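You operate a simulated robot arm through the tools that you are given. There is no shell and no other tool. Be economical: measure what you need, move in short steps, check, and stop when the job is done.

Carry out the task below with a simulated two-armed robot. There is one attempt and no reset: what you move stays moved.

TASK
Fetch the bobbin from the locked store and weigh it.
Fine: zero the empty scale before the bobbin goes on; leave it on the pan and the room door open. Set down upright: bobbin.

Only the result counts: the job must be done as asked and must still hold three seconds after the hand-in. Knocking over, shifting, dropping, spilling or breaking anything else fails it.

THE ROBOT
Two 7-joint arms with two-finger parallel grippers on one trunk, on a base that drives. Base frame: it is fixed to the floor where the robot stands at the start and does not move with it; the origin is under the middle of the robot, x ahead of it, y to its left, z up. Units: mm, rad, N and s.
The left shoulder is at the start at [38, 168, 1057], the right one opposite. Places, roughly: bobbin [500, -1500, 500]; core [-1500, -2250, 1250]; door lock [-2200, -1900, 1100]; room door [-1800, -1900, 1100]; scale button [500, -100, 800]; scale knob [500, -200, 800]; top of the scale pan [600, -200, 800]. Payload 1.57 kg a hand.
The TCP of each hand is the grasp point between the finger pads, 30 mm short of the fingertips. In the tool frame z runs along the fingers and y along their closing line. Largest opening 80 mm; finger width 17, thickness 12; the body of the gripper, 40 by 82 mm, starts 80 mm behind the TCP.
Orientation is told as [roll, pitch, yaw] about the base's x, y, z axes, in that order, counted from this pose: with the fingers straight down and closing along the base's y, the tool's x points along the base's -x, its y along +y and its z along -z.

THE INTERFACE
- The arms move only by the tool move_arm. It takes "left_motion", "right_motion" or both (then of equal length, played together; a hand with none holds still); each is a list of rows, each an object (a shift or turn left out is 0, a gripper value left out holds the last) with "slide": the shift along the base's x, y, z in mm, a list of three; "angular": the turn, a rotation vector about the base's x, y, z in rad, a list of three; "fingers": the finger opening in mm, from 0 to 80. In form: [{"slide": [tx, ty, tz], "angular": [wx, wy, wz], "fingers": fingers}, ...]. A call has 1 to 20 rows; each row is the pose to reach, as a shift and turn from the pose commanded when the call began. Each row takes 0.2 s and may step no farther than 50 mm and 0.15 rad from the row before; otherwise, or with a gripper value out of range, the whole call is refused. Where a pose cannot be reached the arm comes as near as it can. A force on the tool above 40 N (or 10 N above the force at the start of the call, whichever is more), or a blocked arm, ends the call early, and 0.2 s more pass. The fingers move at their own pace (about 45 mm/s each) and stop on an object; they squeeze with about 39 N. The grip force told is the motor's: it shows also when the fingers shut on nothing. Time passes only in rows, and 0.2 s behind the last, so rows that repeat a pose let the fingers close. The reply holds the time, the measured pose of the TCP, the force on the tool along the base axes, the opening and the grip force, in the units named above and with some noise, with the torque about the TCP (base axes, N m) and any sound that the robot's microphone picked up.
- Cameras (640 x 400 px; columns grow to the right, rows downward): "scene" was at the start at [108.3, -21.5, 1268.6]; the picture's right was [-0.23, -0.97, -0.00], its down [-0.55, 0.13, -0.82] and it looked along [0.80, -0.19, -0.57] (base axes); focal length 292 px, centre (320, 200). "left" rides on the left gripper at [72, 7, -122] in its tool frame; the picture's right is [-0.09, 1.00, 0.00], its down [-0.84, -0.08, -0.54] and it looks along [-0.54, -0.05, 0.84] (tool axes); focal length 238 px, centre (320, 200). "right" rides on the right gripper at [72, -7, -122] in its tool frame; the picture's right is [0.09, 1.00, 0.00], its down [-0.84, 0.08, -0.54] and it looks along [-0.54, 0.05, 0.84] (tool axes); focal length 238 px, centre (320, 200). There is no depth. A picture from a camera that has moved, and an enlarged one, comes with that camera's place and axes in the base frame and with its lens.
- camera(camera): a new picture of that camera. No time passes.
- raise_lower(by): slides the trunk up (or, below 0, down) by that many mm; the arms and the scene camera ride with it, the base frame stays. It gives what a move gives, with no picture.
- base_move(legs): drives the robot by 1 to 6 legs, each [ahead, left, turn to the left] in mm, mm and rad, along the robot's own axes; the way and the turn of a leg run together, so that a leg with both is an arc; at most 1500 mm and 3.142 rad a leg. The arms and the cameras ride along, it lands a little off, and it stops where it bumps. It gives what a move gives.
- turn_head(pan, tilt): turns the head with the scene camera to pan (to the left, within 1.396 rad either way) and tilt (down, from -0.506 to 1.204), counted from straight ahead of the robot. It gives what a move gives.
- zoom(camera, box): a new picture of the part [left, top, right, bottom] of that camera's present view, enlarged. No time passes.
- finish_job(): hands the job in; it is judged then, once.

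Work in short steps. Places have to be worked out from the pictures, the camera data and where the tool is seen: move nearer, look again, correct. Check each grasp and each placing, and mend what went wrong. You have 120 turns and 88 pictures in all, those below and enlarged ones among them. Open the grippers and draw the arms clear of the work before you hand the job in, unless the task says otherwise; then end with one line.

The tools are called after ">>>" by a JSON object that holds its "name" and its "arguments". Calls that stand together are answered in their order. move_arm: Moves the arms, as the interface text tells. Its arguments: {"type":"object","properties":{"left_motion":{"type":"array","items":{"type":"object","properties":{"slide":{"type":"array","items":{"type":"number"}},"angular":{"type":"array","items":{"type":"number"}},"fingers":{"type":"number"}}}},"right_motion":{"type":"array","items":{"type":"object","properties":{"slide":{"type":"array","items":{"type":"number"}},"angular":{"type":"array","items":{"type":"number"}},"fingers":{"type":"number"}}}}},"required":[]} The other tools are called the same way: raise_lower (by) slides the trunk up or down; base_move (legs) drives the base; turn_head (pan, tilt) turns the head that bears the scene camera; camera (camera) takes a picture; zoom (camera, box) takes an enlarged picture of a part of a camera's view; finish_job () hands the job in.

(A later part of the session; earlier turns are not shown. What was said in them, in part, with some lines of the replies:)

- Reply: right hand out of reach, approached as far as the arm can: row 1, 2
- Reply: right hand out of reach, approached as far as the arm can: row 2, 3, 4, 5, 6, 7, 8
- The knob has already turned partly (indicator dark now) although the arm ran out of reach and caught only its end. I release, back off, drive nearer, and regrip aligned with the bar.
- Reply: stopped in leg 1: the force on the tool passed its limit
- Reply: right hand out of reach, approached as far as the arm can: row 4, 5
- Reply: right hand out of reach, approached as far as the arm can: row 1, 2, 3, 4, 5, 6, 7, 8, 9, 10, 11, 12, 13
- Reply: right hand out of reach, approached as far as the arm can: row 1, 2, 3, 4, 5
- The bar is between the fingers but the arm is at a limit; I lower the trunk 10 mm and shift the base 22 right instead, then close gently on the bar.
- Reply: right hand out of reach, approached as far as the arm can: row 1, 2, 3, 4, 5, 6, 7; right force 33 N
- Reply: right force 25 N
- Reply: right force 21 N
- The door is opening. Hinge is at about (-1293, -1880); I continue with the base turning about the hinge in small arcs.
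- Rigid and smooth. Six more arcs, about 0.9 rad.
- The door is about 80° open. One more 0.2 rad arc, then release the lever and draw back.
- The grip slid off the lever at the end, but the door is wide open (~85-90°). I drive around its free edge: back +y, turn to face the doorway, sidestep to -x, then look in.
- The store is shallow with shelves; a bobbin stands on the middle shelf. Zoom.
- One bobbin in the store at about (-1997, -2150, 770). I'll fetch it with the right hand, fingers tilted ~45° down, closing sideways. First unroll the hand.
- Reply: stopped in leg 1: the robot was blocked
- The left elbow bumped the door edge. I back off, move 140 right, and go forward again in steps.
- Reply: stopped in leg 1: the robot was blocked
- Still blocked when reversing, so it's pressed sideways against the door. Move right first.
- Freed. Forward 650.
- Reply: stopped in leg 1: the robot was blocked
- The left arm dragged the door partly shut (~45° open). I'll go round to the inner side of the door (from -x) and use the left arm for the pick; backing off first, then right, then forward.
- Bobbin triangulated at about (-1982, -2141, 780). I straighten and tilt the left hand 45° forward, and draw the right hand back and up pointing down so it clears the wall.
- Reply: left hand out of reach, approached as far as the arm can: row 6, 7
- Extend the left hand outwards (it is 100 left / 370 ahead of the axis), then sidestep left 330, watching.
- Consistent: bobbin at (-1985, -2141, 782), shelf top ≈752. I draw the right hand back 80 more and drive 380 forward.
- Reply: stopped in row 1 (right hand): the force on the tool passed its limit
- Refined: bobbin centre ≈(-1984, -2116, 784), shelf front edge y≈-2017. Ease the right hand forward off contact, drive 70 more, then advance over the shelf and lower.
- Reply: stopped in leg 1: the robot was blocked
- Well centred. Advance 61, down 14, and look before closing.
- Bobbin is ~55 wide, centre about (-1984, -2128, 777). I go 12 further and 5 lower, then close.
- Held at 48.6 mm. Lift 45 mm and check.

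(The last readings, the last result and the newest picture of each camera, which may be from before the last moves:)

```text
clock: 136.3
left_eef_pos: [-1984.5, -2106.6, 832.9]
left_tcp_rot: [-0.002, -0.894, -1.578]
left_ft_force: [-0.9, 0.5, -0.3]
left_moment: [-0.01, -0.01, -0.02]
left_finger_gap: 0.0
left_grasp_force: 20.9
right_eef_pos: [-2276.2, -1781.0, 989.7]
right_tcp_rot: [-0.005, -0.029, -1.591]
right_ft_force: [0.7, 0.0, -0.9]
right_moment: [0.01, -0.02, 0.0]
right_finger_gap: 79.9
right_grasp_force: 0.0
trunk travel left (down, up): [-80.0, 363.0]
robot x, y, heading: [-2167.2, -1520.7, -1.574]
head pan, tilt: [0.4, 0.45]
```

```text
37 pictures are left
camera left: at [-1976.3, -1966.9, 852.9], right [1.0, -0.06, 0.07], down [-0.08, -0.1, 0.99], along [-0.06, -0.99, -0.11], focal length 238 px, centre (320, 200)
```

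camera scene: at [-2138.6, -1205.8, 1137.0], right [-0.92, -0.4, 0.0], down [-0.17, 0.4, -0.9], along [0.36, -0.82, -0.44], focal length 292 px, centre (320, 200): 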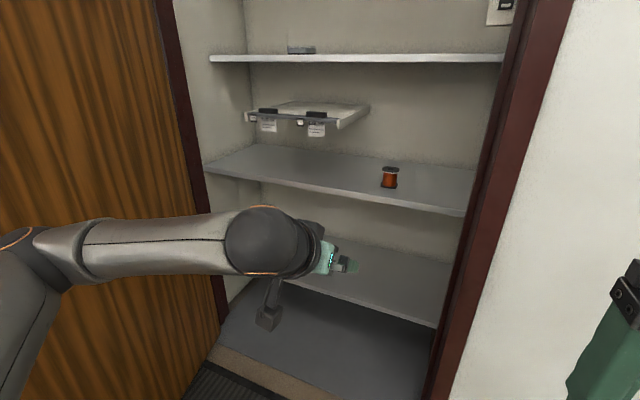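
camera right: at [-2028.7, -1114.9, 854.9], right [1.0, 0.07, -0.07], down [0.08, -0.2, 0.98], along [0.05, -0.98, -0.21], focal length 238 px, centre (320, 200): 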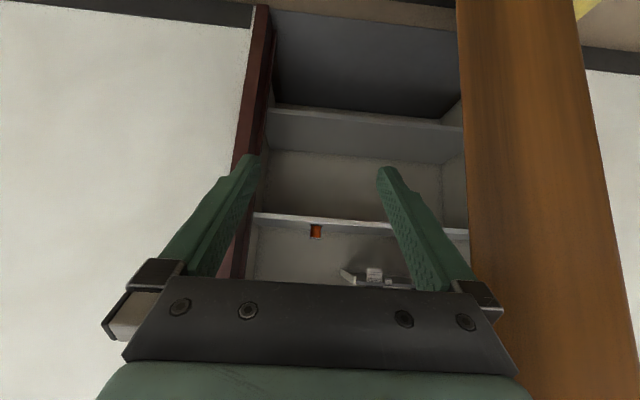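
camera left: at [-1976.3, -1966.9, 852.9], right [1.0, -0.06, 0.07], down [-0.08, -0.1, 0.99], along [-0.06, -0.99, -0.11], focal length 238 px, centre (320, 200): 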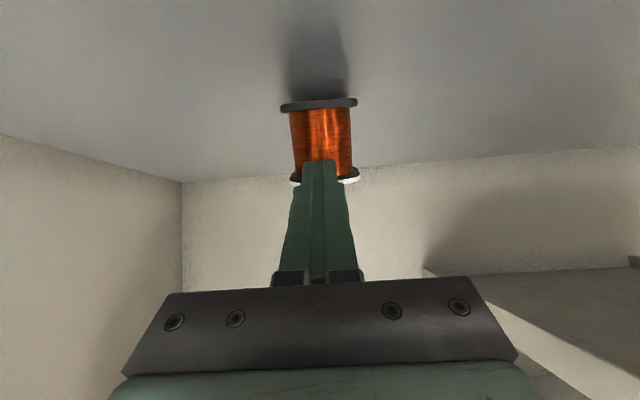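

The bobbin slipped out but still stands upright. I open the fingers, back off a bit and look with both cameras to re-locate it precisely.

>>> {"name": "move_arm", "arguments": {"left_motion": [{"slide": [0, 40, 20]}, {"slide": [0, 60, 30], "fingers": 80}, {"slide": [0, 60, 30]}, {"slide": [0, 60, 30]}, {"slide": [0, 60, 30]}]}}

>>> {"name": "zoom", "arguments": {"camera": "left", "box": [240, 80, 400, 180]}}

>>> {"name": "turn_head", "arguments": {"pan": 0.35, "tilt": 0.55}}

>>> {"name": "camera", "arguments": {"camera": "scene"}}

```text
clock: 137.5
left_eef_pos: [-1986.2, -2048.3, 862.5]
left_tcp_rot: [-0.001, -0.893, -1.578]
left_ft_force: [0.2, 0.4, 0.3]
left_moment: [0.02, 0.0, 0.01]
left_finger_gap: 79.9
left_grasp_force: 0.0
right_eef_pos: [-2276.2, -1782.3, 988.2]
right_tcp_rot: [-0.006, -0.029, -1.593]
right_ft_force: [-0.6, -0.1, -0.1]
right_moment: [0.02, 0.01, 0.0]
right_finger_gap: 80.1
right_grasp_force: 0.1
trunk travel left (down, up): [-80.0, 363.0]
robot x, y, heading: [-2165.5, -1523.3, -1.575]
head pan, tilt: [0.4, 0.45]
```

```text
4.00 times, centred on (320, 130) of left
camera zoom: at [-1976.6, -1907.3, 882.1], right [1.0, -0.06, 0.07], down [-0.08, -0.1, 0.99], along [-0.06, -0.99, -0.11], focal length 953 px, centre (320, 480)
```

zoom: 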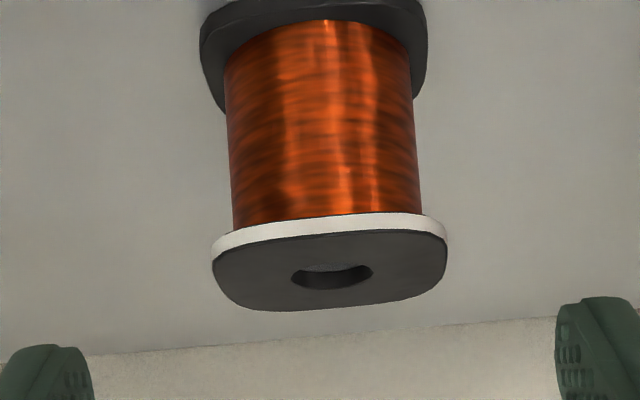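

```text
clock: 138.2
left_eef_pos: [-1985.7, -2048.7, 861.8]
left_tcp_rot: [0.0, -0.893, -1.577]
left_ft_force: [-0.3, 0.2, 0.0]
left_moment: [0.03, -0.01, 0.0]
left_finger_gap: 80.2
left_grasp_force: 0.1
right_eef_pos: [-2276.4, -1781.3, 989.8]
right_tcp_rot: [-0.006, -0.031, -1.593]
right_ft_force: [0.7, -0.7, -0.1]
right_moment: [0.04, -0.01, 0.02]
right_finger_gap: 80.2
right_grasp_force: 0.0
trunk travel left (down, up): [-80.0, 363.0]
robot x, y, heading: [-2170.3, -1522.2, -1.585]
head pan, tilt: [0.351, 0.55]
```

```text
35 pictures are left
camera scene: at [-2138.0, -1634.2, 1130.0], right [-0.94, -0.34, 0.01], down [-0.18, 0.48, -0.86], along [0.29, -0.81, -0.51], focal length 292 px, centre (320, 200)
```

scene: 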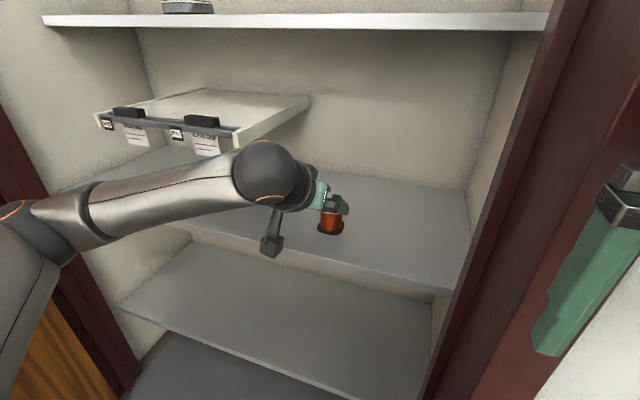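

The bobbin's centre seems at about (-1984, -2140, 770). A steeper hand will lie better along the winding: I tilt the fingers to ~34° from vertical here and re-approach from above.

>>> {"name": "move_arm", "arguments": {"left_motion": [{"slide": [0, 0, 10], "angular": [0.1, 0, 0]}, {"slide": [0, 0, 20], "angular": [0.2, 0, 0]}, {"slide": [0, 0, 30], "angular": [0.29, 0, 0]}, {"slide": [0, -30, 30], "angular": [0.29, 0, 0]}, {"slide": [0, -60, 30], "angular": [0.29, 0, 0]}, {"slide": [1, -85, 20], "angular": [0.29, 0, 0]}, {"slide": [1, -90, 0], "angular": [0.29, 0, 0]}, {"slide": [1, -90, 0], "angular": [0.29, 0, 0]}]}}

>>> {"name": "camera", "arguments": {"camera": "left"}}

```text
clock: 140.0
left_eef_pos: [-1983.5, -2138.9, 861.5]
left_tcp_rot: [0.0, -0.604, -1.578]
left_ft_force: [-0.1, -0.6, 0.1]
left_moment: [0.0, -0.02, -0.01]
left_finger_gap: 80.0
left_grasp_force: 0.0
right_eef_pos: [-2276.7, -1782.9, 989.9]
right_tcp_rot: [-0.005, -0.029, -1.592]
right_ft_force: [0.0, 0.3, 0.5]
right_moment: [0.0, -0.01, -0.01]
right_finger_gap: 79.9
right_grasp_force: 0.2
trunk travel left (down, up): [-80.0, 363.0]
robot x, y, heading: [-2164.9, -1520.5, -1.579]
head pan, tilt: [0.351, 0.55]
```

```text
34 pictures are left
camera left: at [-1974.7, -2010.3, 921.6], right [1.0, -0.08, 0.05], down [-0.08, -0.38, 0.92], along [-0.06, -0.92, -0.39], focal length 238 px, centre (320, 200)
```

left: 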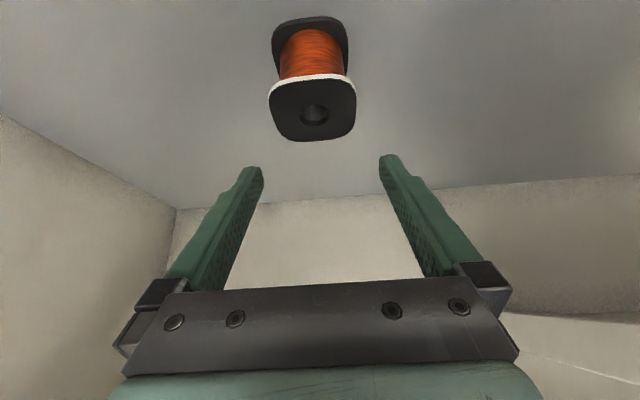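

Clear view from above; bobbin centre ≈(-1985, -2132). Descend to z≈790 and look.

>>> {"name": "move_arm", "arguments": {"left_motion": [{"slide": [-2, 6, -25]}, {"slide": [-2, 11, -50]}, {"slide": [-2, 11, -72]}, {"slide": [-2, 11, -72]}]}}

>>> {"name": "camera", "arguments": {"camera": "left"}}

```text
clock: 141.0
left_eef_pos: [-1985.5, -2126.5, 789.1]
left_tcp_rot: [0.0, -0.605, -1.577]
left_ft_force: [-0.1, -0.9, 0.4]
left_moment: [-0.01, 0.02, 0.01]
left_finger_gap: 80.2
left_grasp_force: 0.1
right_eef_pos: [-2276.2, -1782.2, 989.1]
right_tcp_rot: [-0.004, -0.031, -1.593]
right_ft_force: [0.2, 0.4, -0.1]
right_moment: [-0.01, -0.03, 0.02]
right_finger_gap: 80.2
right_grasp_force: 0.2
trunk travel left (down, up): [-80.0, 363.0]
robot x, y, heading: [-2166.7, -1524.5, -1.579]
head pan, tilt: [0.351, 0.55]
```

```text
33 pictures are left
camera left: at [-1978.2, -1998.6, 848.7], right [1.0, -0.08, 0.05], down [-0.08, -0.38, 0.92], along [-0.06, -0.92, -0.39], focal length 238 px, centre (320, 200)
```

left: 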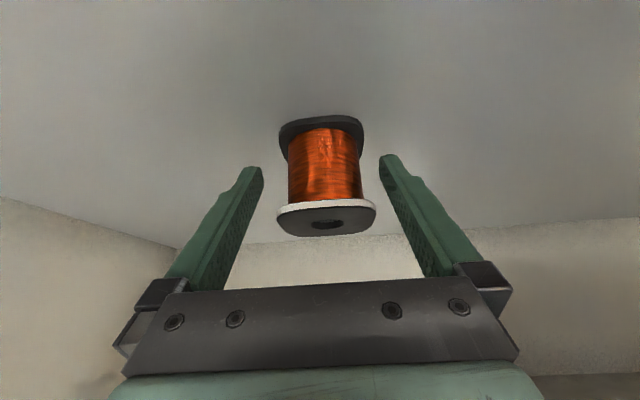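

Top of bobbin triangulates to (-1984, -2132, 807), so centre z≈777. Move 5 further, 6 down, close and lift just 10 mm slowly.

>>> {"name": "move_arm", "arguments": {"left_motion": [{"slide": [1, -5, -3]}, {"slide": [1, -6, -6]}, {"slide": [1, -6, -6], "fingers": 0}, {"slide": [1, -6, -6]}, {"slide": [1, -6, -6]}, {"slide": [1, -6, -6]}, {"slide": [1, -6, -6]}]}}

>>> {"name": "move_arm", "arguments": {"left_motion": [{"slide": [0, 0, 2]}, {"slide": [0, 0, 4]}, {"slide": [0, 0, 7]}, {"slide": [0, 0, 10]}, {"slide": [0, 0, 10]}]}}

>>> {"name": "camera", "arguments": {"camera": "left"}}

```text
clock: 142.6
left_eef_pos: [-1986.4, -2134.0, 783.7]
left_tcp_rot: [-0.001, -0.602, -1.577]
left_ft_force: [0.8, -0.8, 0.6]
left_moment: [-0.03, -0.12, 0.02]
left_finger_gap: 55.0
left_grasp_force: 38.8
right_eef_pos: [-2277.6, -1781.9, 990.1]
right_tcp_rot: [-0.004, -0.03, -1.592]
right_ft_force: [0.0, -0.6, -0.2]
right_moment: [0.02, -0.02, -0.02]
right_finger_gap: 80.1
right_grasp_force: 0.0
trunk travel left (down, up): [-80.0, 363.0]
robot x, y, heading: [-2165.3, -1518.7, -1.577]
head pan, tilt: [0.351, 0.55]
```

```text
clock: 143.8
left_eef_pos: [-1985.8, -2134.0, 794.1]
left_tcp_rot: [-0.002, -0.602, -1.578]
left_ft_force: [0.3, -0.1, -2.3]
left_moment: [0.03, -0.01, 0.03]
left_finger_gap: 55.2
left_grasp_force: 38.6
right_eef_pos: [-2276.0, -1783.7, 990.7]
right_tcp_rot: [-0.004, -0.03, -1.594]
right_ft_force: [0.8, 0.3, 0.3]
right_moment: [-0.02, 0.0, 0.01]
right_finger_gap: 80.0
right_grasp_force: 0.0
trunk travel left (down, up): [-80.0, 363.0]
robot x, y, heading: [-2169.4, -1522.5, -1.573]
head pan, tilt: [0.351, 0.55]
```

```text
32 pictures are left
camera left: at [-1977.5, -2005.5, 853.6], right [1.0, -0.08, 0.05], down [-0.08, -0.38, 0.92], along [-0.06, -0.92, -0.39], focal length 238 px, centre (320, 200)
```

left: 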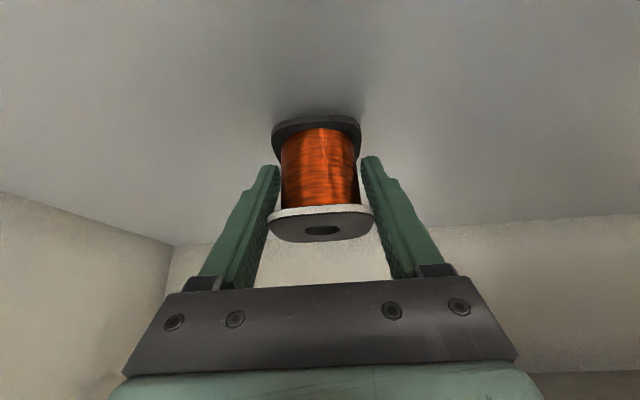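

Now gripping at 55 mm on the flanges, with −2.3 N load: it's lifted. Raise a further 40 slowly and check.

>>> {"name": "move_arm", "arguments": {"left_motion": [{"slide": [0, 0, 8]}, {"slide": [0, 0, 16]}, {"slide": [0, 0, 24]}, {"slide": [0, 0, 32]}, {"slide": [0, 0, 40]}, {"slide": [0, 0, 40]}]}}

>>> {"name": "camera", "arguments": {"camera": "left"}}

```text
clock: 145.2
left_eef_pos: [-1985.2, -2133.9, 835.6]
left_tcp_rot: [-0.001, -0.601, -1.579]
left_ft_force: [-0.4, -1.4, -1.7]
left_moment: [0.03, -0.01, 0.0]
left_finger_gap: 55.0
left_grasp_force: 39.3
right_eef_pos: [-2276.4, -1782.1, 989.5]
right_tcp_rot: [-0.002, -0.032, -1.595]
right_ft_force: [-1.0, -0.6, -0.3]
right_moment: [-0.02, -0.01, -0.03]
right_finger_gap: 80.2
right_grasp_force: 0.1
trunk travel left (down, up): [-80.0, 363.0]
robot x, y, heading: [-2168.8, -1526.9, -1.579]
head pan, tilt: [0.351, 0.55]
```

```text
31 pictures are left
camera left: at [-1976.8, -2005.1, 894.3], right [1.0, -0.08, 0.05], down [-0.08, -0.38, 0.92], along [-0.06, -0.92, -0.39], focal length 238 px, centre (320, 200)
```

left: 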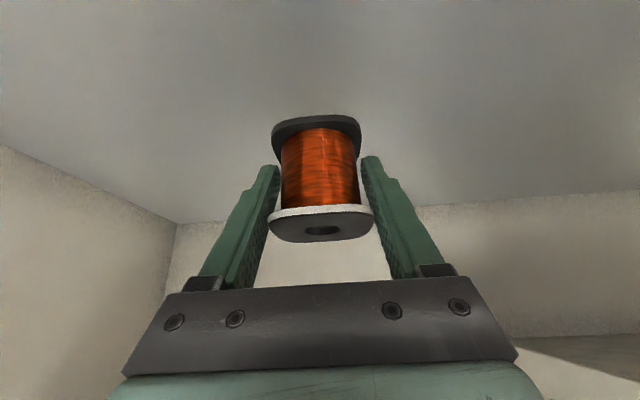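

Firmly held. Back the base straight out 450, then look at the door.

>>> {"name": "base_move", "arguments": {"legs": [[-300, 0, 0], [-200, -60, 0]]}}

>>> {"name": "turn_head", "arguments": {"pan": 0.7, "tilt": 0.45}}

>>> {"name": "camera", "arguments": {"camera": "scene"}}

```text
clock: 148.5
left_eef_pos: [-2043.9, -1647.8, 825.5]
left_tcp_rot: [0.0, -0.585, -1.579]
left_ft_force: [-0.5, 0.0, -2.2]
left_moment: [-0.01, 0.01, 0.03]
left_finger_gap: 55.0
left_grasp_force: 38.5
right_eef_pos: [-2334.7, -1297.3, 982.2]
right_tcp_rot: [-0.002, -0.003, -1.591]
right_ft_force: [0.3, 0.2, -0.6]
right_moment: [0.01, 0.03, -0.03]
right_finger_gap: 80.0
right_grasp_force: 0.0
trunk travel left (down, up): [-80.0, 363.0]
robot x, y, heading: [-2228.2, -1031.7, -1.579]
head pan, tilt: [0.351, 0.55]
```

```text
clock: 149.3
left_eef_pos: [-2043.9, -1647.4, 824.3]
left_tcp_rot: [0.001, -0.584, -1.579]
left_ft_force: [0.0, 0.1, -2.4]
left_moment: [0.0, 0.0, 0.0]
left_finger_gap: 55.4
left_grasp_force: 38.9
right_eef_pos: [-2332.9, -1299.6, 982.9]
right_tcp_rot: [-0.004, -0.004, -1.591]
right_ft_force: [-0.8, 0.3, -0.2]
right_moment: [0.0, 0.01, 0.01]
right_finger_gap: 80.0
right_grasp_force: 0.0
trunk travel left (down, up): [-80.0, 363.0]
robot x, y, heading: [-2228.7, -1026.5, -1.572]
head pan, tilt: [0.7, 0.45]
```

```text
30 pictures are left
camera scene: at [-2168.4, -1139.2, 1136.9], right [-0.77, -0.64, 0.0], down [-0.28, 0.34, -0.9], along [0.57, -0.69, -0.44], focal length 292 px, centre (320, 200)
```

scene: 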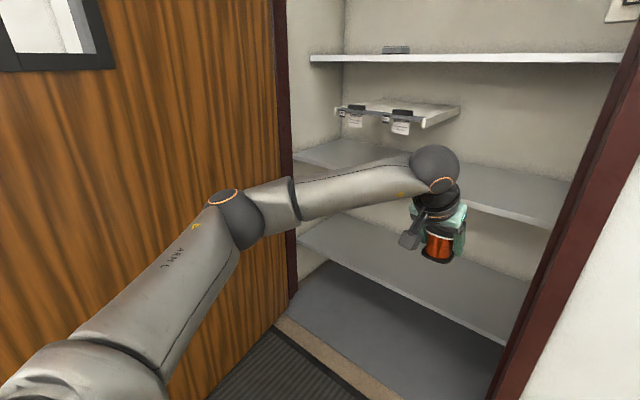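

Door stays about half open; I'll widen it at the end with empty hands. Raise the trunk, draw the left hand in, and drive to the bench.

>>> {"name": "raise_lower", "arguments": {"by": 170}}

>>> {"name": "move_arm", "arguments": {"left_motion": [{"slide": [0, 40, 10]}, {"slide": [0, 80, 20]}, {"slide": [0, 120, 30]}, {"slide": [0, 160, 40]}, {"slide": [0, 200, 50]}, {"slide": [0, 200, 50]}]}}

>>> {"name": "base_move", "arguments": {"legs": [[-750, -100, 0], [0, 0, 1.571], [1400, 0, 0]]}}

>>> {"name": "turn_head", "arguments": {"pan": -0.1, "tilt": 0.5}}

>>> {"name": "camera", "arguments": {"camera": "scene"}}

```text
clock: 151.2
left_eef_pos: [-2043.3, -1646.7, 994.7]
left_tcp_rot: [-0.001, -0.583, -1.579]
left_ft_force: [0.4, 0.0, -2.0]
left_moment: [-0.01, 0.02, 0.05]
left_finger_gap: 55.0
left_grasp_force: 39.4
right_eef_pos: [-2334.7, -1299.4, 1153.2]
right_tcp_rot: [-0.003, -0.004, -1.592]
right_ft_force: [-0.2, 0.0, 0.5]
right_moment: [0.03, 0.01, 0.02]
right_finger_gap: 79.9
right_grasp_force: 0.1
trunk travel left (down, up): [-250.0, 193.0]
robot x, y, heading: [-2228.4, -1025.5, -1.58]
head pan, tilt: [0.7, 0.45]
```

```text
clock: 152.6
left_eef_pos: [-2042.3, -1448.5, 1042.9]
left_tcp_rot: [0.0, -0.584, -1.578]
left_ft_force: [-0.4, 0.0, -2.3]
left_moment: [0.02, -0.01, -0.02]
left_finger_gap: 55.2
left_grasp_force: 39.0
right_eef_pos: [-2333.5, -1298.4, 1152.6]
right_tcp_rot: [-0.004, -0.003, -1.592]
right_ft_force: [0.2, -1.0, 0.7]
right_moment: [0.01, 0.0, -0.02]
right_finger_gap: 79.9
right_grasp_force: 0.0
trunk travel left (down, up): [-250.0, 193.0]
robot x, y, heading: [-2225.6, -1023.8, -1.577]
head pan, tilt: [0.7, 0.45]
```

```text
clock: 167.1
left_eef_pos: [-505.9, -127.5, 1042.0]
left_tcp_rot: [0.0, -0.585, -0.027]
left_ft_force: [-0.1, -0.2, -3.0]
left_moment: [0.01, 0.01, 0.0]
left_finger_gap: 55.3
left_grasp_force: 38.7
right_eef_pos: [-661.0, -416.4, 1152.3]
right_tcp_rot: [-0.003, -0.003, -0.04]
right_ft_force: [0.1, -0.4, 0.4]
right_moment: [-0.03, -0.01, 0.02]
right_finger_gap: 79.9
right_grasp_force: 0.1
trunk travel left (down, up): [-250.0, 193.0]
robot x, y, heading: [-927.9, -302.4, -0.03]
head pan, tilt: [0.7, 0.45]
```

```text
clock: 168.2
left_eef_pos: [-505.7, -126.7, 1042.8]
left_tcp_rot: [0.001, -0.584, -0.027]
left_ft_force: [-0.1, 0.0, -3.2]
left_moment: [0.02, 0.02, -0.01]
left_finger_gap: 55.0
left_grasp_force: 38.6
right_eef_pos: [-660.8, -415.6, 1152.8]
right_tcp_rot: [-0.005, -0.004, -0.039]
right_ft_force: [-0.1, 0.1, -0.3]
right_moment: [-0.02, -0.01, 0.02]
right_finger_gap: 79.9
right_grasp_force: 0.1
trunk travel left (down, up): [-250.0, 193.0]
robot x, y, heading: [-927.6, -299.0, -0.027]
head pan, tilt: [-0.099, 0.499]
```

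```text
29 pictures are left
camera scene: at [-802.8, -315.2, 1302.5], right [-0.12, -0.99, 0.0], down [-0.48, 0.06, -0.88], along [0.87, -0.11, -0.48], focal length 292 px, centre (320, 200)
```

scene: 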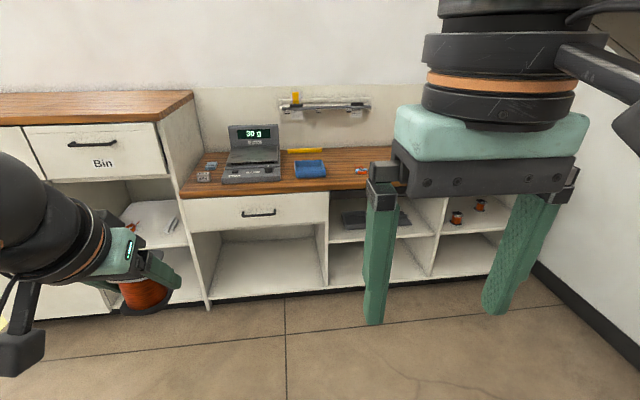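

Bobbin still held. Scale button triangulates to about (476, -84, 778), pan about (590, -155, 820); the left cabinet is ~1020 high from y≈146. I raise and draw in the left hand, close the right fingers, and drive up.

>>> {"name": "move_arm", "arguments": {"left_motion": [{"slide": [-30, -20, 30]}, {"slide": [-60, -40, 60]}, {"slide": [-80, -60, 90]}, {"slide": [-80, -60, 90]}], "right_motion": [{"slide": [30, 0, -30], "fingers": 0}, {"slide": [60, 0, -60]}, {"slide": [90, 0, -90]}, {"slide": [90, 0, -90]}]}}

>>> {"name": "base_move", "arguments": {"legs": [[0, 0, 0.027], [880, 270, 0]]}}

>>> {"name": "turn_head", "arguments": {"pan": -0.2, "tilt": 0.7}}

>>> {"name": "camera", "arguments": {"camera": "scene"}}

>>> {"name": "camera", "arguments": {"camera": "right"}}

```text
clock: 169.2
left_eef_pos: [-585.8, -186.9, 1133.0]
left_tcp_rot: [-0.001, -0.584, -0.028]
left_ft_force: [0.2, 0.6, -1.8]
left_moment: [-0.01, 0.01, 0.01]
left_finger_gap: 55.2
left_grasp_force: 38.9
right_eef_pos: [-570.9, -415.1, 1062.4]
right_tcp_rot: [-0.005, -0.005, -0.039]
right_ft_force: [-0.1, 0.7, 0.1]
right_moment: [0.0, -0.04, 0.03]
right_finger_gap: 0.2
right_grasp_force: 4.2
trunk travel left (down, up): [-250.0, 193.0]
robot x, y, heading: [-930.8, -302.7, -0.031]
head pan, tilt: [-0.099, 0.499]
```

```text
clock: 174.3
left_eef_pos: [282.2, 91.4, 1132.4]
left_tcp_rot: [-0.001, -0.586, 0.0]
left_ft_force: [0.4, 0.4, -4.1]
left_moment: [0.0, -0.02, 0.01]
left_finger_gap: 55.3
left_grasp_force: 38.7
right_eef_pos: [302.5, -136.4, 1062.8]
right_tcp_rot: [-0.004, -0.004, -0.016]
right_ft_force: [0.6, 0.4, 0.4]
right_moment: [0.02, -0.02, -0.02]
right_finger_gap: 0.3
right_grasp_force: 21.0
trunk travel left (down, up): [-250.0, 193.0]
robot x, y, heading: [-61.4, -35.1, 0.006]
head pan, tilt: [-0.099, 0.499]
```

```text
clock: 175.1
left_eef_pos: [281.8, 92.6, 1132.3]
left_tcp_rot: [-0.001, -0.585, -0.001]
left_ft_force: [0.6, 0.2, -2.9]
left_moment: [-0.01, 0.02, -0.05]
left_finger_gap: 55.1
left_grasp_force: 39.6
right_eef_pos: [302.5, -135.5, 1062.5]
right_tcp_rot: [-0.005, -0.004, -0.015]
right_ft_force: [0.4, 0.2, 0.6]
right_moment: [0.05, -0.04, 0.0]
right_finger_gap: 0.0
right_grasp_force: 21.5
trunk travel left (down, up): [-250.0, 193.0]
robot x, y, heading: [-59.3, -34.2, -0.001]
head pan, tilt: [-0.201, 0.7]
```

```text
28 pictures are left
camera scene: at [61.4, -50.7, 1284.8], right [-0.2, -0.98, 0.0], down [-0.63, 0.13, -0.77], along [0.75, -0.15, -0.64], focal length 292 px, centre (320, 200)
```

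scene: 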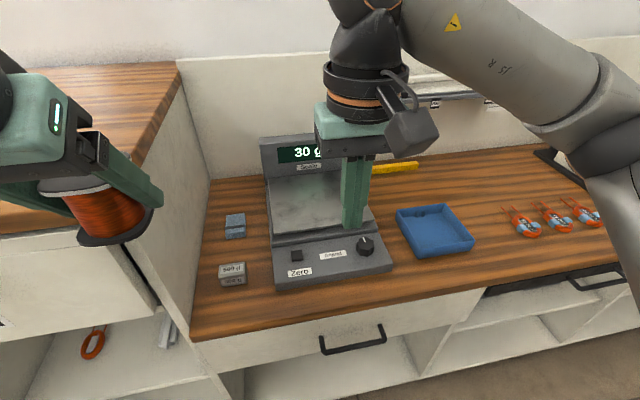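

```text
27 pictures are left
camera right: at [229.6, -142.0, 1182.8], right [-0.08, 1.0, 0.0], down [0.84, 0.07, 0.54], along [0.54, 0.04, -0.84], focal length 238 px, centre (320, 200)
```

right: 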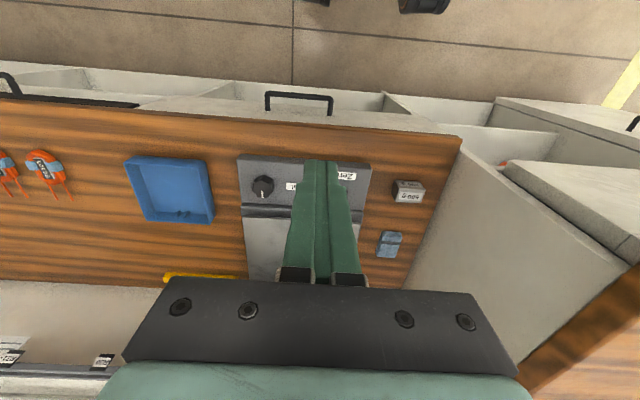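

Drive 90 forward, and bring the closed right fingers over the Zero button.

>>> {"name": "base_move", "arguments": {"legs": [[90, 0, 0]]}}

>>> {"name": "move_arm", "arguments": {"right_motion": [{"slide": [30, 18, -40]}, {"slide": [60, 36, -80]}, {"slide": [82, 53, -120]}, {"slide": [82, 53, -165]}, {"slide": [82, 53, -205]}, {"slide": [82, 53, -220]}, {"slide": [82, 53, -220]}]}}

>>> {"name": "camera", "arguments": {"camera": "right"}}

>>> {"name": "zoom", "arguments": {"camera": "scene", "box": [220, 130, 420, 330]}}

```text
clock: 176.2
left_eef_pos: [370.0, 92.1, 1132.4]
left_tcp_rot: [0.001, -0.584, -0.001]
left_ft_force: [0.4, 0.8, -3.2]
left_moment: [0.05, 0.02, 0.04]
left_finger_gap: 55.1
left_grasp_force: 39.5
right_eef_pos: [391.2, -136.4, 1060.3]
right_tcp_rot: [-0.003, -0.004, -0.013]
right_ft_force: [0.0, 0.0, -1.2]
right_moment: [-0.02, 0.0, 0.0]
right_finger_gap: 0.0
right_grasp_force: 20.5
trunk travel left (down, up): [-250.0, 193.0]
robot x, y, heading: [24.5, -29.8, 0.001]
head pan, tilt: [-0.201, 0.7]
```

```text
refused: row 1 steps farther than a row can; nothing moved
```

```text
26 pictures are left
camera right: at [318.3, -141.8, 1182.6], right [-0.08, 1.0, 0.0], down [0.84, 0.07, 0.54], along [0.54, 0.04, -0.84], focal length 238 px, centre (320, 200)
```

right: 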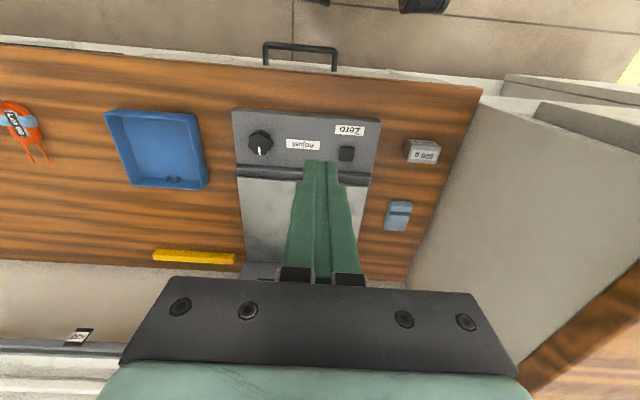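

```text
2.00 times, centred on (320, 230) of scene
camera zoom: at [150.1, -50.5, 1284.6], right [-0.2, -0.98, 0.0], down [-0.63, 0.13, -0.76], along [0.75, -0.15, -0.64], focal length 584 px, centre (320, 140)
```

zoom: 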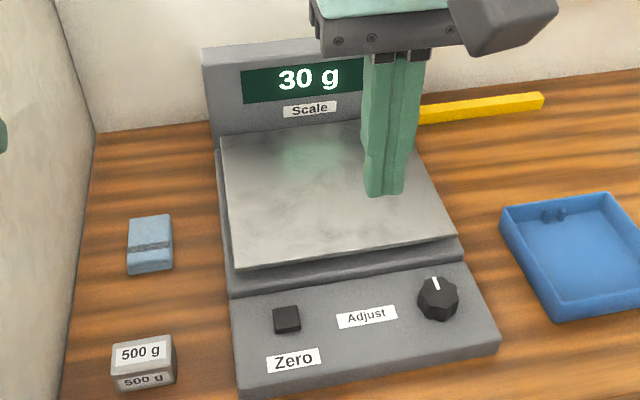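

Button ≈(470, -83), z 780–800. Move over it in smaller steps to TCP z≈850, then look.

>>> {"name": "move_arm", "arguments": {"right_motion": [{"slide": [25, 15, -35]}, {"slide": [50, 30, -70]}, {"slide": [78, 53, -100]}, {"slide": [78, 53, -145]}, {"slide": [78, 53, -190]}, {"slide": [78, 53, -210]}, {"slide": [78, 53, -210]}]}}

>>> {"name": "zoom", "arguments": {"camera": "scene", "box": [220, 130, 420, 330]}}

>>> {"name": "camera", "arguments": {"camera": "right"}}

```text
clock: 177.8
left_eef_pos: [369.8, 91.6, 1133.4]
left_tcp_rot: [0.001, -0.584, -0.001]
left_ft_force: [-0.1, 0.4, -2.0]
left_moment: [0.02, 0.03, 0.0]
left_finger_gap: 55.3
left_grasp_force: 38.9
right_eef_pos: [466.8, -82.5, 851.6]
right_tcp_rot: [-0.003, -0.004, -0.012]
right_ft_force: [0.1, -0.7, 0.8]
right_moment: [0.04, -0.01, -0.01]
right_finger_gap: 0.3
right_grasp_force: 21.5
trunk travel left (down, up): [-250.0, 193.0]
robot x, y, heading: [28.8, -32.9, 0.0]
head pan, tilt: [-0.201, 0.7]
```

```text
2.00 times, centred on (320, 230) of scene
camera zoom: at [149.3, -50.5, 1284.8], right [-0.2, -0.98, 0.0], down [-0.63, 0.13, -0.76], along [0.75, -0.15, -0.64], focal length 584 px, centre (320, 140)
```

zoom: 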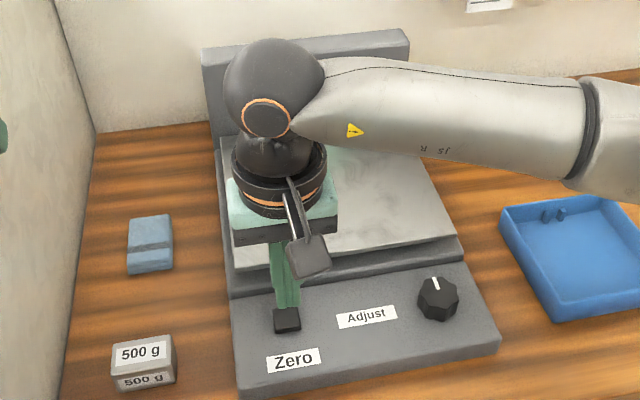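

```text
23 pictures are left
camera right: at [393.9, -88.9, 972.7], right [-0.08, 1.0, 0.0], down [0.84, 0.07, 0.55], along [0.54, 0.04, -0.84], focal length 238 px, centre (320, 200)
```

right: 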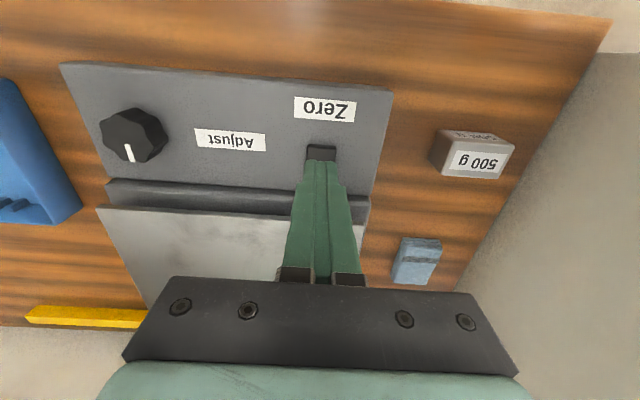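

Tips are right above the button. Descend slowly 36 mm, reading the force.

>>> {"name": "move_arm", "arguments": {"right_motion": [{"slide": [1, 0, -12]}, {"slide": [1, 0, -20]}, {"slide": [1, 0, -24]}, {"slide": [1, 0, -28]}, {"slide": [1, 0, -32]}, {"slide": [1, 0, -36]}]}}

```text
clock: 179.2
left_eef_pos: [369.7, 91.8, 1132.7]
left_tcp_rot: [0.001, -0.584, 0.002]
left_ft_force: [0.4, -0.9, -2.2]
left_moment: [-0.01, 0.01, 0.02]
left_finger_gap: 55.1
left_grasp_force: 38.9
right_eef_pos: [468.9, -83.9, 816.6]
right_tcp_rot: [-0.004, -0.003, -0.013]
right_ft_force: [0.4, -0.2, 0.0]
right_moment: [-0.01, -0.03, -0.02]
right_finger_gap: 0.0
right_grasp_force: 21.5
trunk travel left (down, up): [-250.0, 193.0]
robot x, y, heading: [28.0, -32.7, 0.0]
head pan, tilt: [-0.201, 0.7]
```

No contact yet; continue down in 3 mm steps.

>>> {"name": "move_arm", "arguments": {"right_motion": [{"slide": [0, 0, -3]}, {"slide": [0, 0, -6]}, {"slide": [0, 0, -9]}, {"slide": [0, 0, -12]}]}}

```text
clock: 180.2
left_eef_pos: [370.1, 92.5, 1133.2]
left_tcp_rot: [0.0, -0.584, 0.0]
left_ft_force: [0.3, -0.6, -2.5]
left_moment: [-0.04, 0.0, 0.02]
left_finger_gap: 55.2
left_grasp_force: 39.1
right_eef_pos: [469.1, -83.2, 804.8]
right_tcp_rot: [-0.003, -0.005, -0.011]
right_ft_force: [-0.5, 0.2, 2.4]
right_moment: [0.0, 0.0, -0.04]
right_finger_gap: 0.0
right_grasp_force: 21.3
trunk travel left (down, up): [-250.0, 193.0]
robot x, y, heading: [27.8, -33.8, 0.002]
head pan, tilt: [-0.201, 0.7]
heard: click
```

A click and 2.4 N: the button was pressed. Lift off, move the right hand aside, and read the display.

>>> {"name": "move_arm", "arguments": {"right_motion": [{"slide": [0, 0, 30]}, {"slide": [0, 0, 80]}, {"slide": [-20, -30, 115]}, {"slide": [-50, -65, 130]}, {"slide": [-80, -105, 130]}, {"slide": [-110, -145, 130]}, {"slide": [-110, -145, 130]}]}}

>>> {"name": "camera", "arguments": {"camera": "scene"}}

```text
refused: row 3 steps farther than a row can; nothing moved
```

```text
22 pictures are left
camera scene: at [149.1, -50.5, 1284.8], right [-0.2, -0.98, 0.0], down [-0.63, 0.13, -0.77], along [0.75, -0.15, -0.64], focal length 292 px, centre (320, 200)
```

scene: 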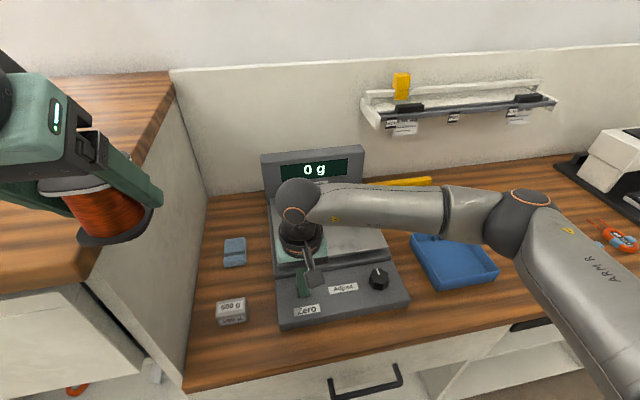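

The display reads 0 g. Lift off and withdraw the right hand up and to the right.

>>> {"name": "move_arm", "arguments": {"right_motion": [{"slide": [0, 0, 30]}, {"slide": [0, 0, 75]}, {"slide": [-5, -10, 120]}, {"slide": [-15, -30, 160]}, {"slide": [-30, -60, 190]}, {"slide": [-50, -100, 200]}, {"slide": [-80, -135, 200]}, {"slide": [-110, -170, 200]}, {"slide": [-130, -200, 200]}, {"slide": [-130, -200, 200]}]}}

>>> {"name": "camera", "arguments": {"camera": "scene"}}

>>> {"name": "camera", "arguments": {"camera": "left"}}

```text
clock: 182.4
left_eef_pos: [370.8, 92.2, 1133.8]
left_tcp_rot: [0.001, -0.584, 0.0]
left_ft_force: [-0.4, 0.3, -2.3]
left_moment: [-0.04, 0.02, -0.03]
left_finger_gap: 55.3
left_grasp_force: 38.9
right_eef_pos: [337.6, -282.6, 1005.8]
right_tcp_rot: [-0.006, -0.002, -0.013]
right_ft_force: [-0.2, 0.4, 0.3]
right_moment: [0.03, 0.01, 0.02]
right_finger_gap: 0.0
right_grasp_force: 21.3
trunk travel left (down, up): [-250.0, 193.0]
robot x, y, heading: [25.1, -34.4, 0.001]
head pan, tilt: [-0.201, 0.7]
```

```text
21 pictures are left
camera scene: at [149.4, -50.4, 1284.7], right [-0.2, -0.98, 0.0], down [-0.63, 0.13, -0.76], along [0.75, -0.15, -0.64], focal length 292 px, centre (320, 200)
```

scene: 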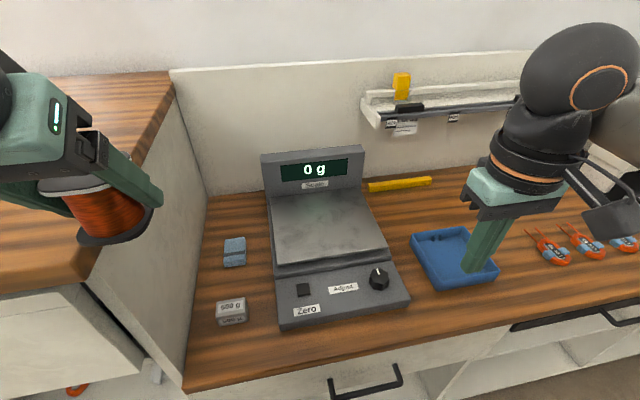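

```text
20 pictures are left
camera left: at [243.6, 99.4, 1194.4], right [0.08, 1.0, 0.05], down [0.4, -0.08, 0.91], along [0.91, -0.05, -0.4], focal length 238 px, centre (320, 200)
```

left: 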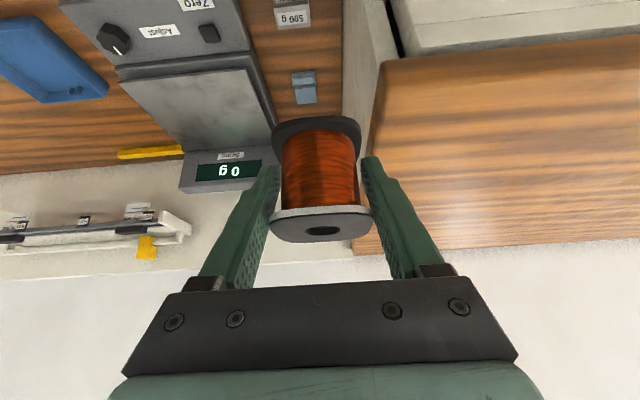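

Scale shows 0 g. Pan centre ≈(615, -160), top ≈795. I sidestep right 300, lower the trunk 100, and carry the bobbin over the pan high up.

>>> {"name": "base_move", "arguments": {"legs": [[0, -300, 0]]}}

>>> {"name": "raise_lower", "arguments": {"by": -100}}

>>> {"name": "move_arm", "arguments": {"left_motion": [{"slide": [40, 8, -15]}, {"slide": [80, 17, -30]}, {"slide": [120, 25, -45]}, {"slide": [160, 34, -60]}, {"slide": [200, 42, -75]}, {"slide": [238, 50, -90]}, {"slide": [238, 50, -90]}]}}

>>> {"name": "camera", "arguments": {"camera": "scene"}}

>>> {"name": "camera", "arguments": {"camera": "left"}}

```text
clock: 184.4
left_eef_pos: [370.4, -214.7, 1132.6]
left_tcp_rot: [0.0, -0.585, -0.001]
left_ft_force: [1.3, 0.0, -2.3]
left_moment: [0.05, 0.03, 0.01]
left_finger_gap: 55.4
left_grasp_force: 38.5
right_eef_pos: [339.0, -586.9, 1005.2]
right_tcp_rot: [-0.004, -0.004, -0.014]
right_ft_force: [0.0, -0.2, -0.8]
right_moment: [0.01, 0.01, -0.03]
right_finger_gap: 0.0
right_grasp_force: 21.0
trunk travel left (down, up): [-250.0, 193.0]
robot x, y, heading: [29.8, -339.5, -0.001]
head pan, tilt: [-0.201, 0.7]
```

```text
clock: 185.8
left_eef_pos: [371.0, -213.5, 1033.2]
left_tcp_rot: [0.0, -0.584, -0.003]
left_ft_force: [0.7, -0.1, -2.2]
left_moment: [-0.03, 0.04, 0.02]
left_finger_gap: 55.0
left_grasp_force: 39.5
right_eef_pos: [338.4, -587.8, 905.6]
right_tcp_rot: [-0.003, -0.006, -0.015]
right_ft_force: [0.0, -0.4, 0.9]
right_moment: [-0.03, -0.02, 0.03]
right_finger_gap: 0.0
right_grasp_force: 21.2
trunk travel left (down, up): [-150.0, 293.0]
robot x, y, heading: [29.6, -337.7, 0.001]
head pan, tilt: [-0.201, 0.7]
```

```text
clock: 187.4
left_eef_pos: [609.4, -163.0, 940.0]
left_tcp_rot: [0.0, -0.585, -0.002]
left_ft_force: [-0.2, -0.4, -2.2]
left_moment: [0.0, 0.0, -0.01]
left_finger_gap: 55.3
left_grasp_force: 39.0
right_eef_pos: [338.8, -586.5, 905.0]
right_tcp_rot: [-0.005, -0.002, -0.013]
right_ft_force: [-0.5, 0.5, -0.4]
right_moment: [-0.01, 0.02, 0.0]
right_finger_gap: 0.0
right_grasp_force: 21.4
trunk travel left (down, up): [-150.0, 293.0]
robot x, y, heading: [31.6, -337.2, 0.0]
head pan, tilt: [-0.201, 0.7]
```

```text
19 pictures are left
camera scene: at [149.8, -355.9, 1184.7], right [-0.2, -0.98, 0.0], down [-0.63, 0.13, -0.76], along [0.75, -0.15, -0.64], focal length 292 px, centre (320, 200)
```

scene: 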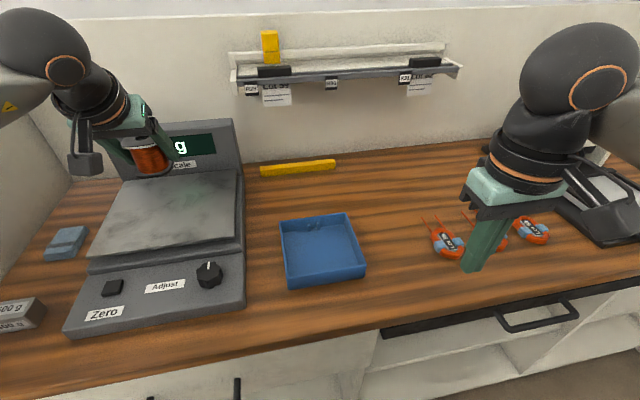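

```text
18 pictures are left
camera left: at [481.7, -156.0, 1002.4], right [0.08, 1.0, 0.05], down [0.4, -0.08, 0.91], along [0.91, -0.05, -0.4], focal length 238 px, centre (320, 200)
```

left: 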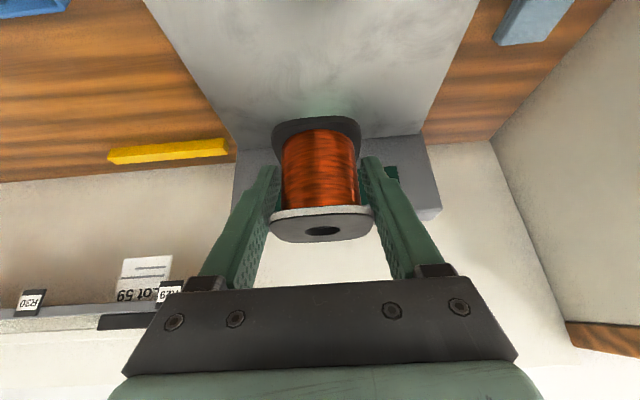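

Over the pan; its centre is about (635, -150). Shift slightly, correct the small tilt, and descend to TCP z≈850.

>>> {"name": "move_arm", "arguments": {"left_motion": [{"slide": [10, 6, -20], "angular": [0, -0.017, 0]}, {"slide": [19, 11, -45], "angular": [0, -0.017, 0]}, {"slide": [19, 11, -70], "angular": [0, -0.017, 0]}, {"slide": [19, 11, -90], "angular": [0, -0.017, 0]}, {"slide": [19, 11, -90], "angular": [0, -0.017, 0]}]}}

>>> {"name": "zoom", "arguments": {"camera": "scene", "box": [40, 80, 260, 280]}}

```text
clock: 188.6
left_eef_pos: [627.8, -150.9, 852.0]
left_tcp_rot: [-0.001, -0.602, 0.001]
left_ft_force: [-0.6, 0.0, -3.2]
left_moment: [0.0, 0.02, 0.02]
left_finger_gap: 55.3
left_grasp_force: 39.2
right_eef_pos: [338.3, -587.3, 904.0]
right_tcp_rot: [-0.003, -0.004, -0.014]
right_ft_force: [0.1, -0.4, 0.1]
right_moment: [0.02, 0.0, 0.01]
right_finger_gap: 0.0
right_grasp_force: 20.9
trunk travel left (down, up): [-150.0, 293.0]
robot x, y, heading: [27.5, -335.9, -0.002]
head pan, tilt: [-0.201, 0.7]
```

```text
2.00 times, centred on (150, 180) of scene
camera zoom: at [149.8, -355.9, 1184.7], right [-0.2, -0.98, 0.0], down [-0.63, 0.13, -0.76], along [0.75, -0.15, -0.64], focal length 584 px, centre (660, 240)
```

zoom: 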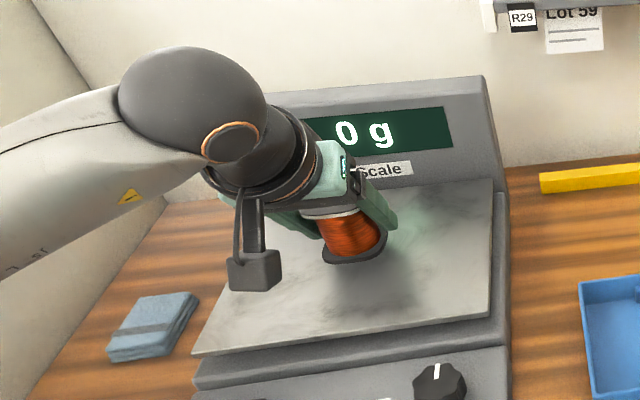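

Close above the pan. Lower in small steps with eyes on the force.

>>> {"name": "move_arm", "arguments": {"left_motion": [{"slide": [0, 0, -4]}, {"slide": [0, 0, -7]}, {"slide": [0, 0, -10]}, {"slide": [0, 0, -13]}, {"slide": [0, 0, -13]}]}}

>>> {"name": "zoom", "arguments": {"camera": "scene", "box": [40, 80, 260, 280]}}

```text
clock: 189.8
left_eef_pos: [628.5, -153.4, 838.6]
left_tcp_rot: [0.001, -0.6, -0.001]
left_ft_force: [-0.9, -0.6, -2.6]
left_moment: [0.0, -0.01, -0.02]
left_finger_gap: 55.3
left_grasp_force: 39.1
right_eef_pos: [339.3, -586.5, 905.8]
right_tcp_rot: [-0.003, -0.004, -0.013]
right_ft_force: [-1.2, -0.1, 0.1]
right_moment: [0.02, 0.0, 0.0]
right_finger_gap: 0.0
right_grasp_force: 21.4
trunk travel left (down, up): [-150.0, 293.0]
robot x, y, heading: [27.0, -339.0, -0.004]
head pan, tilt: [-0.201, 0.7]
```

```text
2.00 times, centred on (150, 180) of scene
camera zoom: at [149.8, -355.9, 1184.7], right [-0.2, -0.98, 0.0], down [-0.63, 0.13, -0.76], along [0.75, -0.15, -0.64], focal length 584 px, centre (660, 240)
```

zoom: 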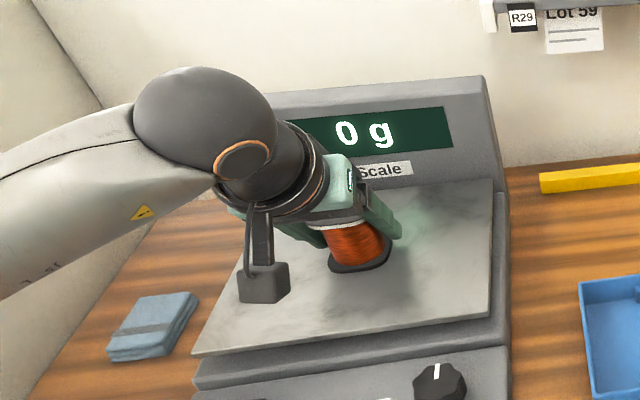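

Still no contact (0 g). Continue in 2–3 mm steps.

>>> {"name": "move_arm", "arguments": {"left_motion": [{"slide": [0, 0, -3]}, {"slide": [0, 0, -5]}, {"slide": [0, 0, -7]}, {"slide": [0, 0, -7]}]}}

```text
clock: 190.8
left_eef_pos: [628.3, -152.4, 833.9]
left_tcp_rot: [-0.001, -0.606, 0.001]
left_ft_force: [3.1, -0.7, 4.9]
left_moment: [0.16, -0.27, -0.09]
left_finger_gap: 55.3
left_grasp_force: 39.1
right_eef_pos: [337.9, -588.3, 906.3]
right_tcp_rot: [-0.004, -0.006, -0.014]
right_ft_force: [-0.4, -0.4, -0.6]
right_moment: [-0.02, -0.01, 0.01]
right_finger_gap: 0.0
right_grasp_force: 21.2
trunk travel left (down, up): [-150.0, 293.0]
robot x, y, heading: [30.5, -336.7, 0.004]
head pan, tilt: [-0.201, 0.7]
```

Contact (+4.9 N). Open the fingers and check before withdrawing.

>>> {"name": "move_arm", "arguments": {"left_motion": [{"slide": [0, 0, 1], "fingers": 58}, {"slide": [0, 0, 1], "fingers": 64}, {"slide": [0, 0, 1], "fingers": 80}, {"slide": [0, 0, 1], "fingers": 80}, {"slide": [0, 0, 1], "fingers": 80}]}}

>>> {"name": "camera", "arguments": {"camera": "left"}}

```text
clock: 192.0
left_eef_pos: [626.9, -152.8, 832.8]
left_tcp_rot: [0.001, -0.603, -0.002]
left_ft_force: [-0.1, 0.2, 0.2]
left_moment: [0.02, 0.0, 0.02]
left_finger_gap: 79.9
left_grasp_force: 0.1
right_eef_pos: [338.5, -587.2, 906.0]
right_tcp_rot: [-0.002, -0.005, -0.015]
right_ft_force: [-0.5, -0.3, -0.2]
right_moment: [0.0, 0.01, -0.01]
right_finger_gap: 0.0
right_grasp_force: 22.0
trunk travel left (down, up): [-150.0, 293.0]
robot x, y, heading: [24.9, -343.7, -0.001]
head pan, tilt: [-0.201, 0.7]
```

```text
15 pictures are left
camera left: at [499.6, -145.6, 893.3], right [0.08, 1.0, 0.05], down [0.38, -0.08, 0.92], along [0.92, -0.05, -0.39], focal length 238 px, centre (320, 200)
```

left: 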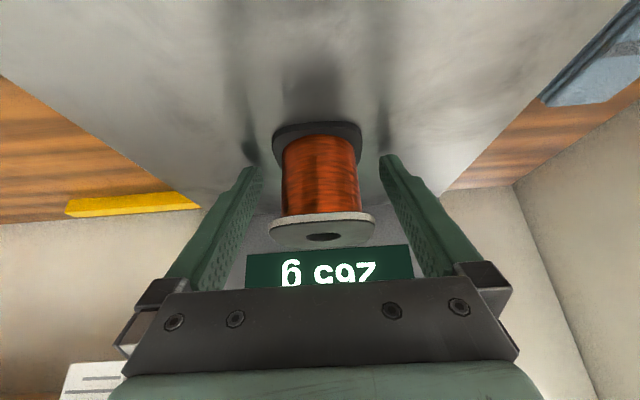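

The bobbin stands on the pan and the scale reads about 293 g. Withdraw the left hand along its fingers, then back and up.

>>> {"name": "move_arm", "arguments": {"left_motion": [{"slide": [-14, 0, 20]}, {"slide": [-28, 0, 41]}, {"slide": [-45, 0, 66]}, {"slide": [-70, 0, 100]}, {"slide": [-105, 0, 130]}, {"slide": [-145, 0, 150]}, {"slide": [-185, 0, 165]}, {"slide": [-230, 0, 180]}, {"slide": [-270, 0, 190]}, {"slide": [-270, 0, 190]}]}}

>>> {"name": "camera", "arguments": {"camera": "scene"}}

```text
clock: 194.2
left_eef_pos: [356.9, -150.2, 1022.4]
left_tcp_rot: [0.001, -0.602, -0.002]
left_ft_force: [-0.1, -0.3, -0.4]
left_moment: [-0.02, 0.0, -0.02]
left_finger_gap: 79.9
left_grasp_force: 0.1
right_eef_pos: [339.8, -587.6, 905.3]
right_tcp_rot: [-0.003, -0.006, -0.014]
right_ft_force: [-0.7, -0.3, -0.4]
right_moment: [0.0, -0.01, 0.03]
right_finger_gap: 0.0
right_grasp_force: 20.9
trunk travel left (down, up): [-150.0, 293.0]
robot x, y, heading: [31.0, -339.7, -0.005]
head pan, tilt: [-0.201, 0.7]
```

```text
14 pictures are left
camera scene: at [149.5, -356.0, 1184.8], right [-0.2, -0.98, 0.0], down [-0.63, 0.13, -0.77], along [0.75, -0.15, -0.64], focal length 292 px, centre (320, 200)
```

scene: 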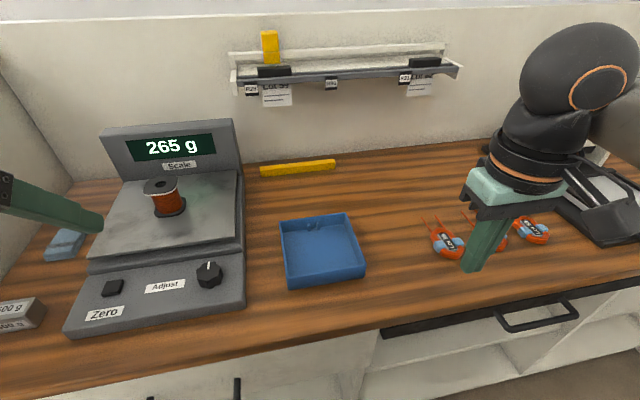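

265 g, bobbin upright on the pan. Now I check the door: back off and look at it.

>>> {"name": "base_move", "arguments": {"legs": [[-700, 0, 0], [0, 0, -1.571], [0, -600, 0]]}}

>>> {"name": "turn_head", "arguments": {"pan": -0.25, "tilt": 0.3}}

>>> {"name": "camera", "arguments": {"camera": "scene"}}

```text
clock: 204.8
left_eef_pos: [-1078.0, -680.2, 1023.1]
left_tcp_rot: [0.001, -0.603, -1.543]
left_ft_force: [0.4, 0.7, 0.1]
left_moment: [0.0, -0.02, -0.02]
left_finger_gap: 79.8
left_grasp_force: 0.1
right_eef_pos: [-1515.1, -674.1, 905.6]
right_tcp_rot: [-0.004, -0.005, -1.556]
right_ft_force: [0.1, -0.1, -1.5]
right_moment: [0.0, 0.03, 0.02]
right_finger_gap: 0.2
right_grasp_force: 21.1
trunk travel left (down, up): [-150.0, 293.0]
robot x, y, heading: [-1274.8, -355.2, -1.544]
head pan, tilt: [-0.201, 0.7]
```

```text
clock: 205.7
left_eef_pos: [-1077.6, -681.3, 1022.9]
left_tcp_rot: [0.001, -0.603, -1.542]
left_ft_force: [-0.5, 0.4, -0.2]
left_moment: [0.01, 0.02, -0.01]
left_finger_gap: 80.0
left_grasp_force: 0.1
right_eef_pos: [-1515.8, -673.8, 905.0]
right_tcp_rot: [-0.003, -0.005, -1.556]
right_ft_force: [-0.7, 0.6, 0.4]
right_moment: [0.01, -0.01, -0.03]
right_finger_gap: 0.0
right_grasp_force: 21.5
trunk travel left (down, up): [-150.0, 293.0]
robot x, y, heading: [-1275.1, -358.0, -1.539]
head pan, tilt: [-0.25, 0.3]
```

```text
13 pictures are left
camera scene: at [-1296.3, -489.6, 1220.8], right [-0.98, 0.22, 0.0], down [0.06, 0.29, -0.96], along [-0.21, -0.93, -0.3], focal length 292 px, centre (320, 200)
```

scene: 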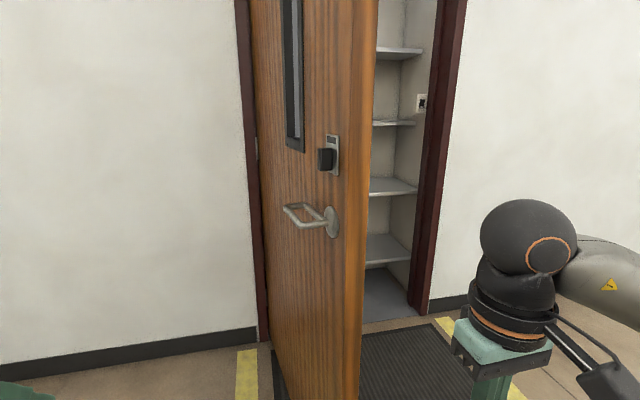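

The door stands about 75–80° open, ample. I open the right gripper; arms are clear. Then hand in.

>>> {"name": "move_arm", "arguments": {"right_motion": [{"fingers": 80}, {"fingers": 80}, {"fingers": 80}, {"fingers": 80}, {"fingers": 80}, {"fingers": 80}]}}

>>> {"name": "finish_job", "arguments": {}}

```text
clock: 207.1
left_eef_pos: [-1078.6, -679.9, 1022.4]
left_tcp_rot: [0.0, -0.603, -1.542]
left_ft_force: [1.1, -0.5, -0.5]
left_moment: [0.0, -0.04, -0.02]
left_finger_gap: 80.1
left_grasp_force: 0.1
right_eef_pos: [-1516.4, -673.8, 905.2]
right_tcp_rot: [-0.003, -0.005, -1.557]
right_ft_force: [0.4, -0.3, 0.0]
right_moment: [-0.04, 0.01, -0.02]
right_finger_gap: 80.0
right_grasp_force: 0.2
trunk travel left (down, up): [-150.0, 293.0]
robot x, y, heading: [-1274.5, -358.5, -1.542]
head pan, tilt: [-0.25, 0.3]
```

```text
The job is handed in.
```

The bobbin from the locked store stands upright on the scale pan and reads 265 g; I zeroed the empty scale to 0 g beforehand, and the room door is open about 75–80°.
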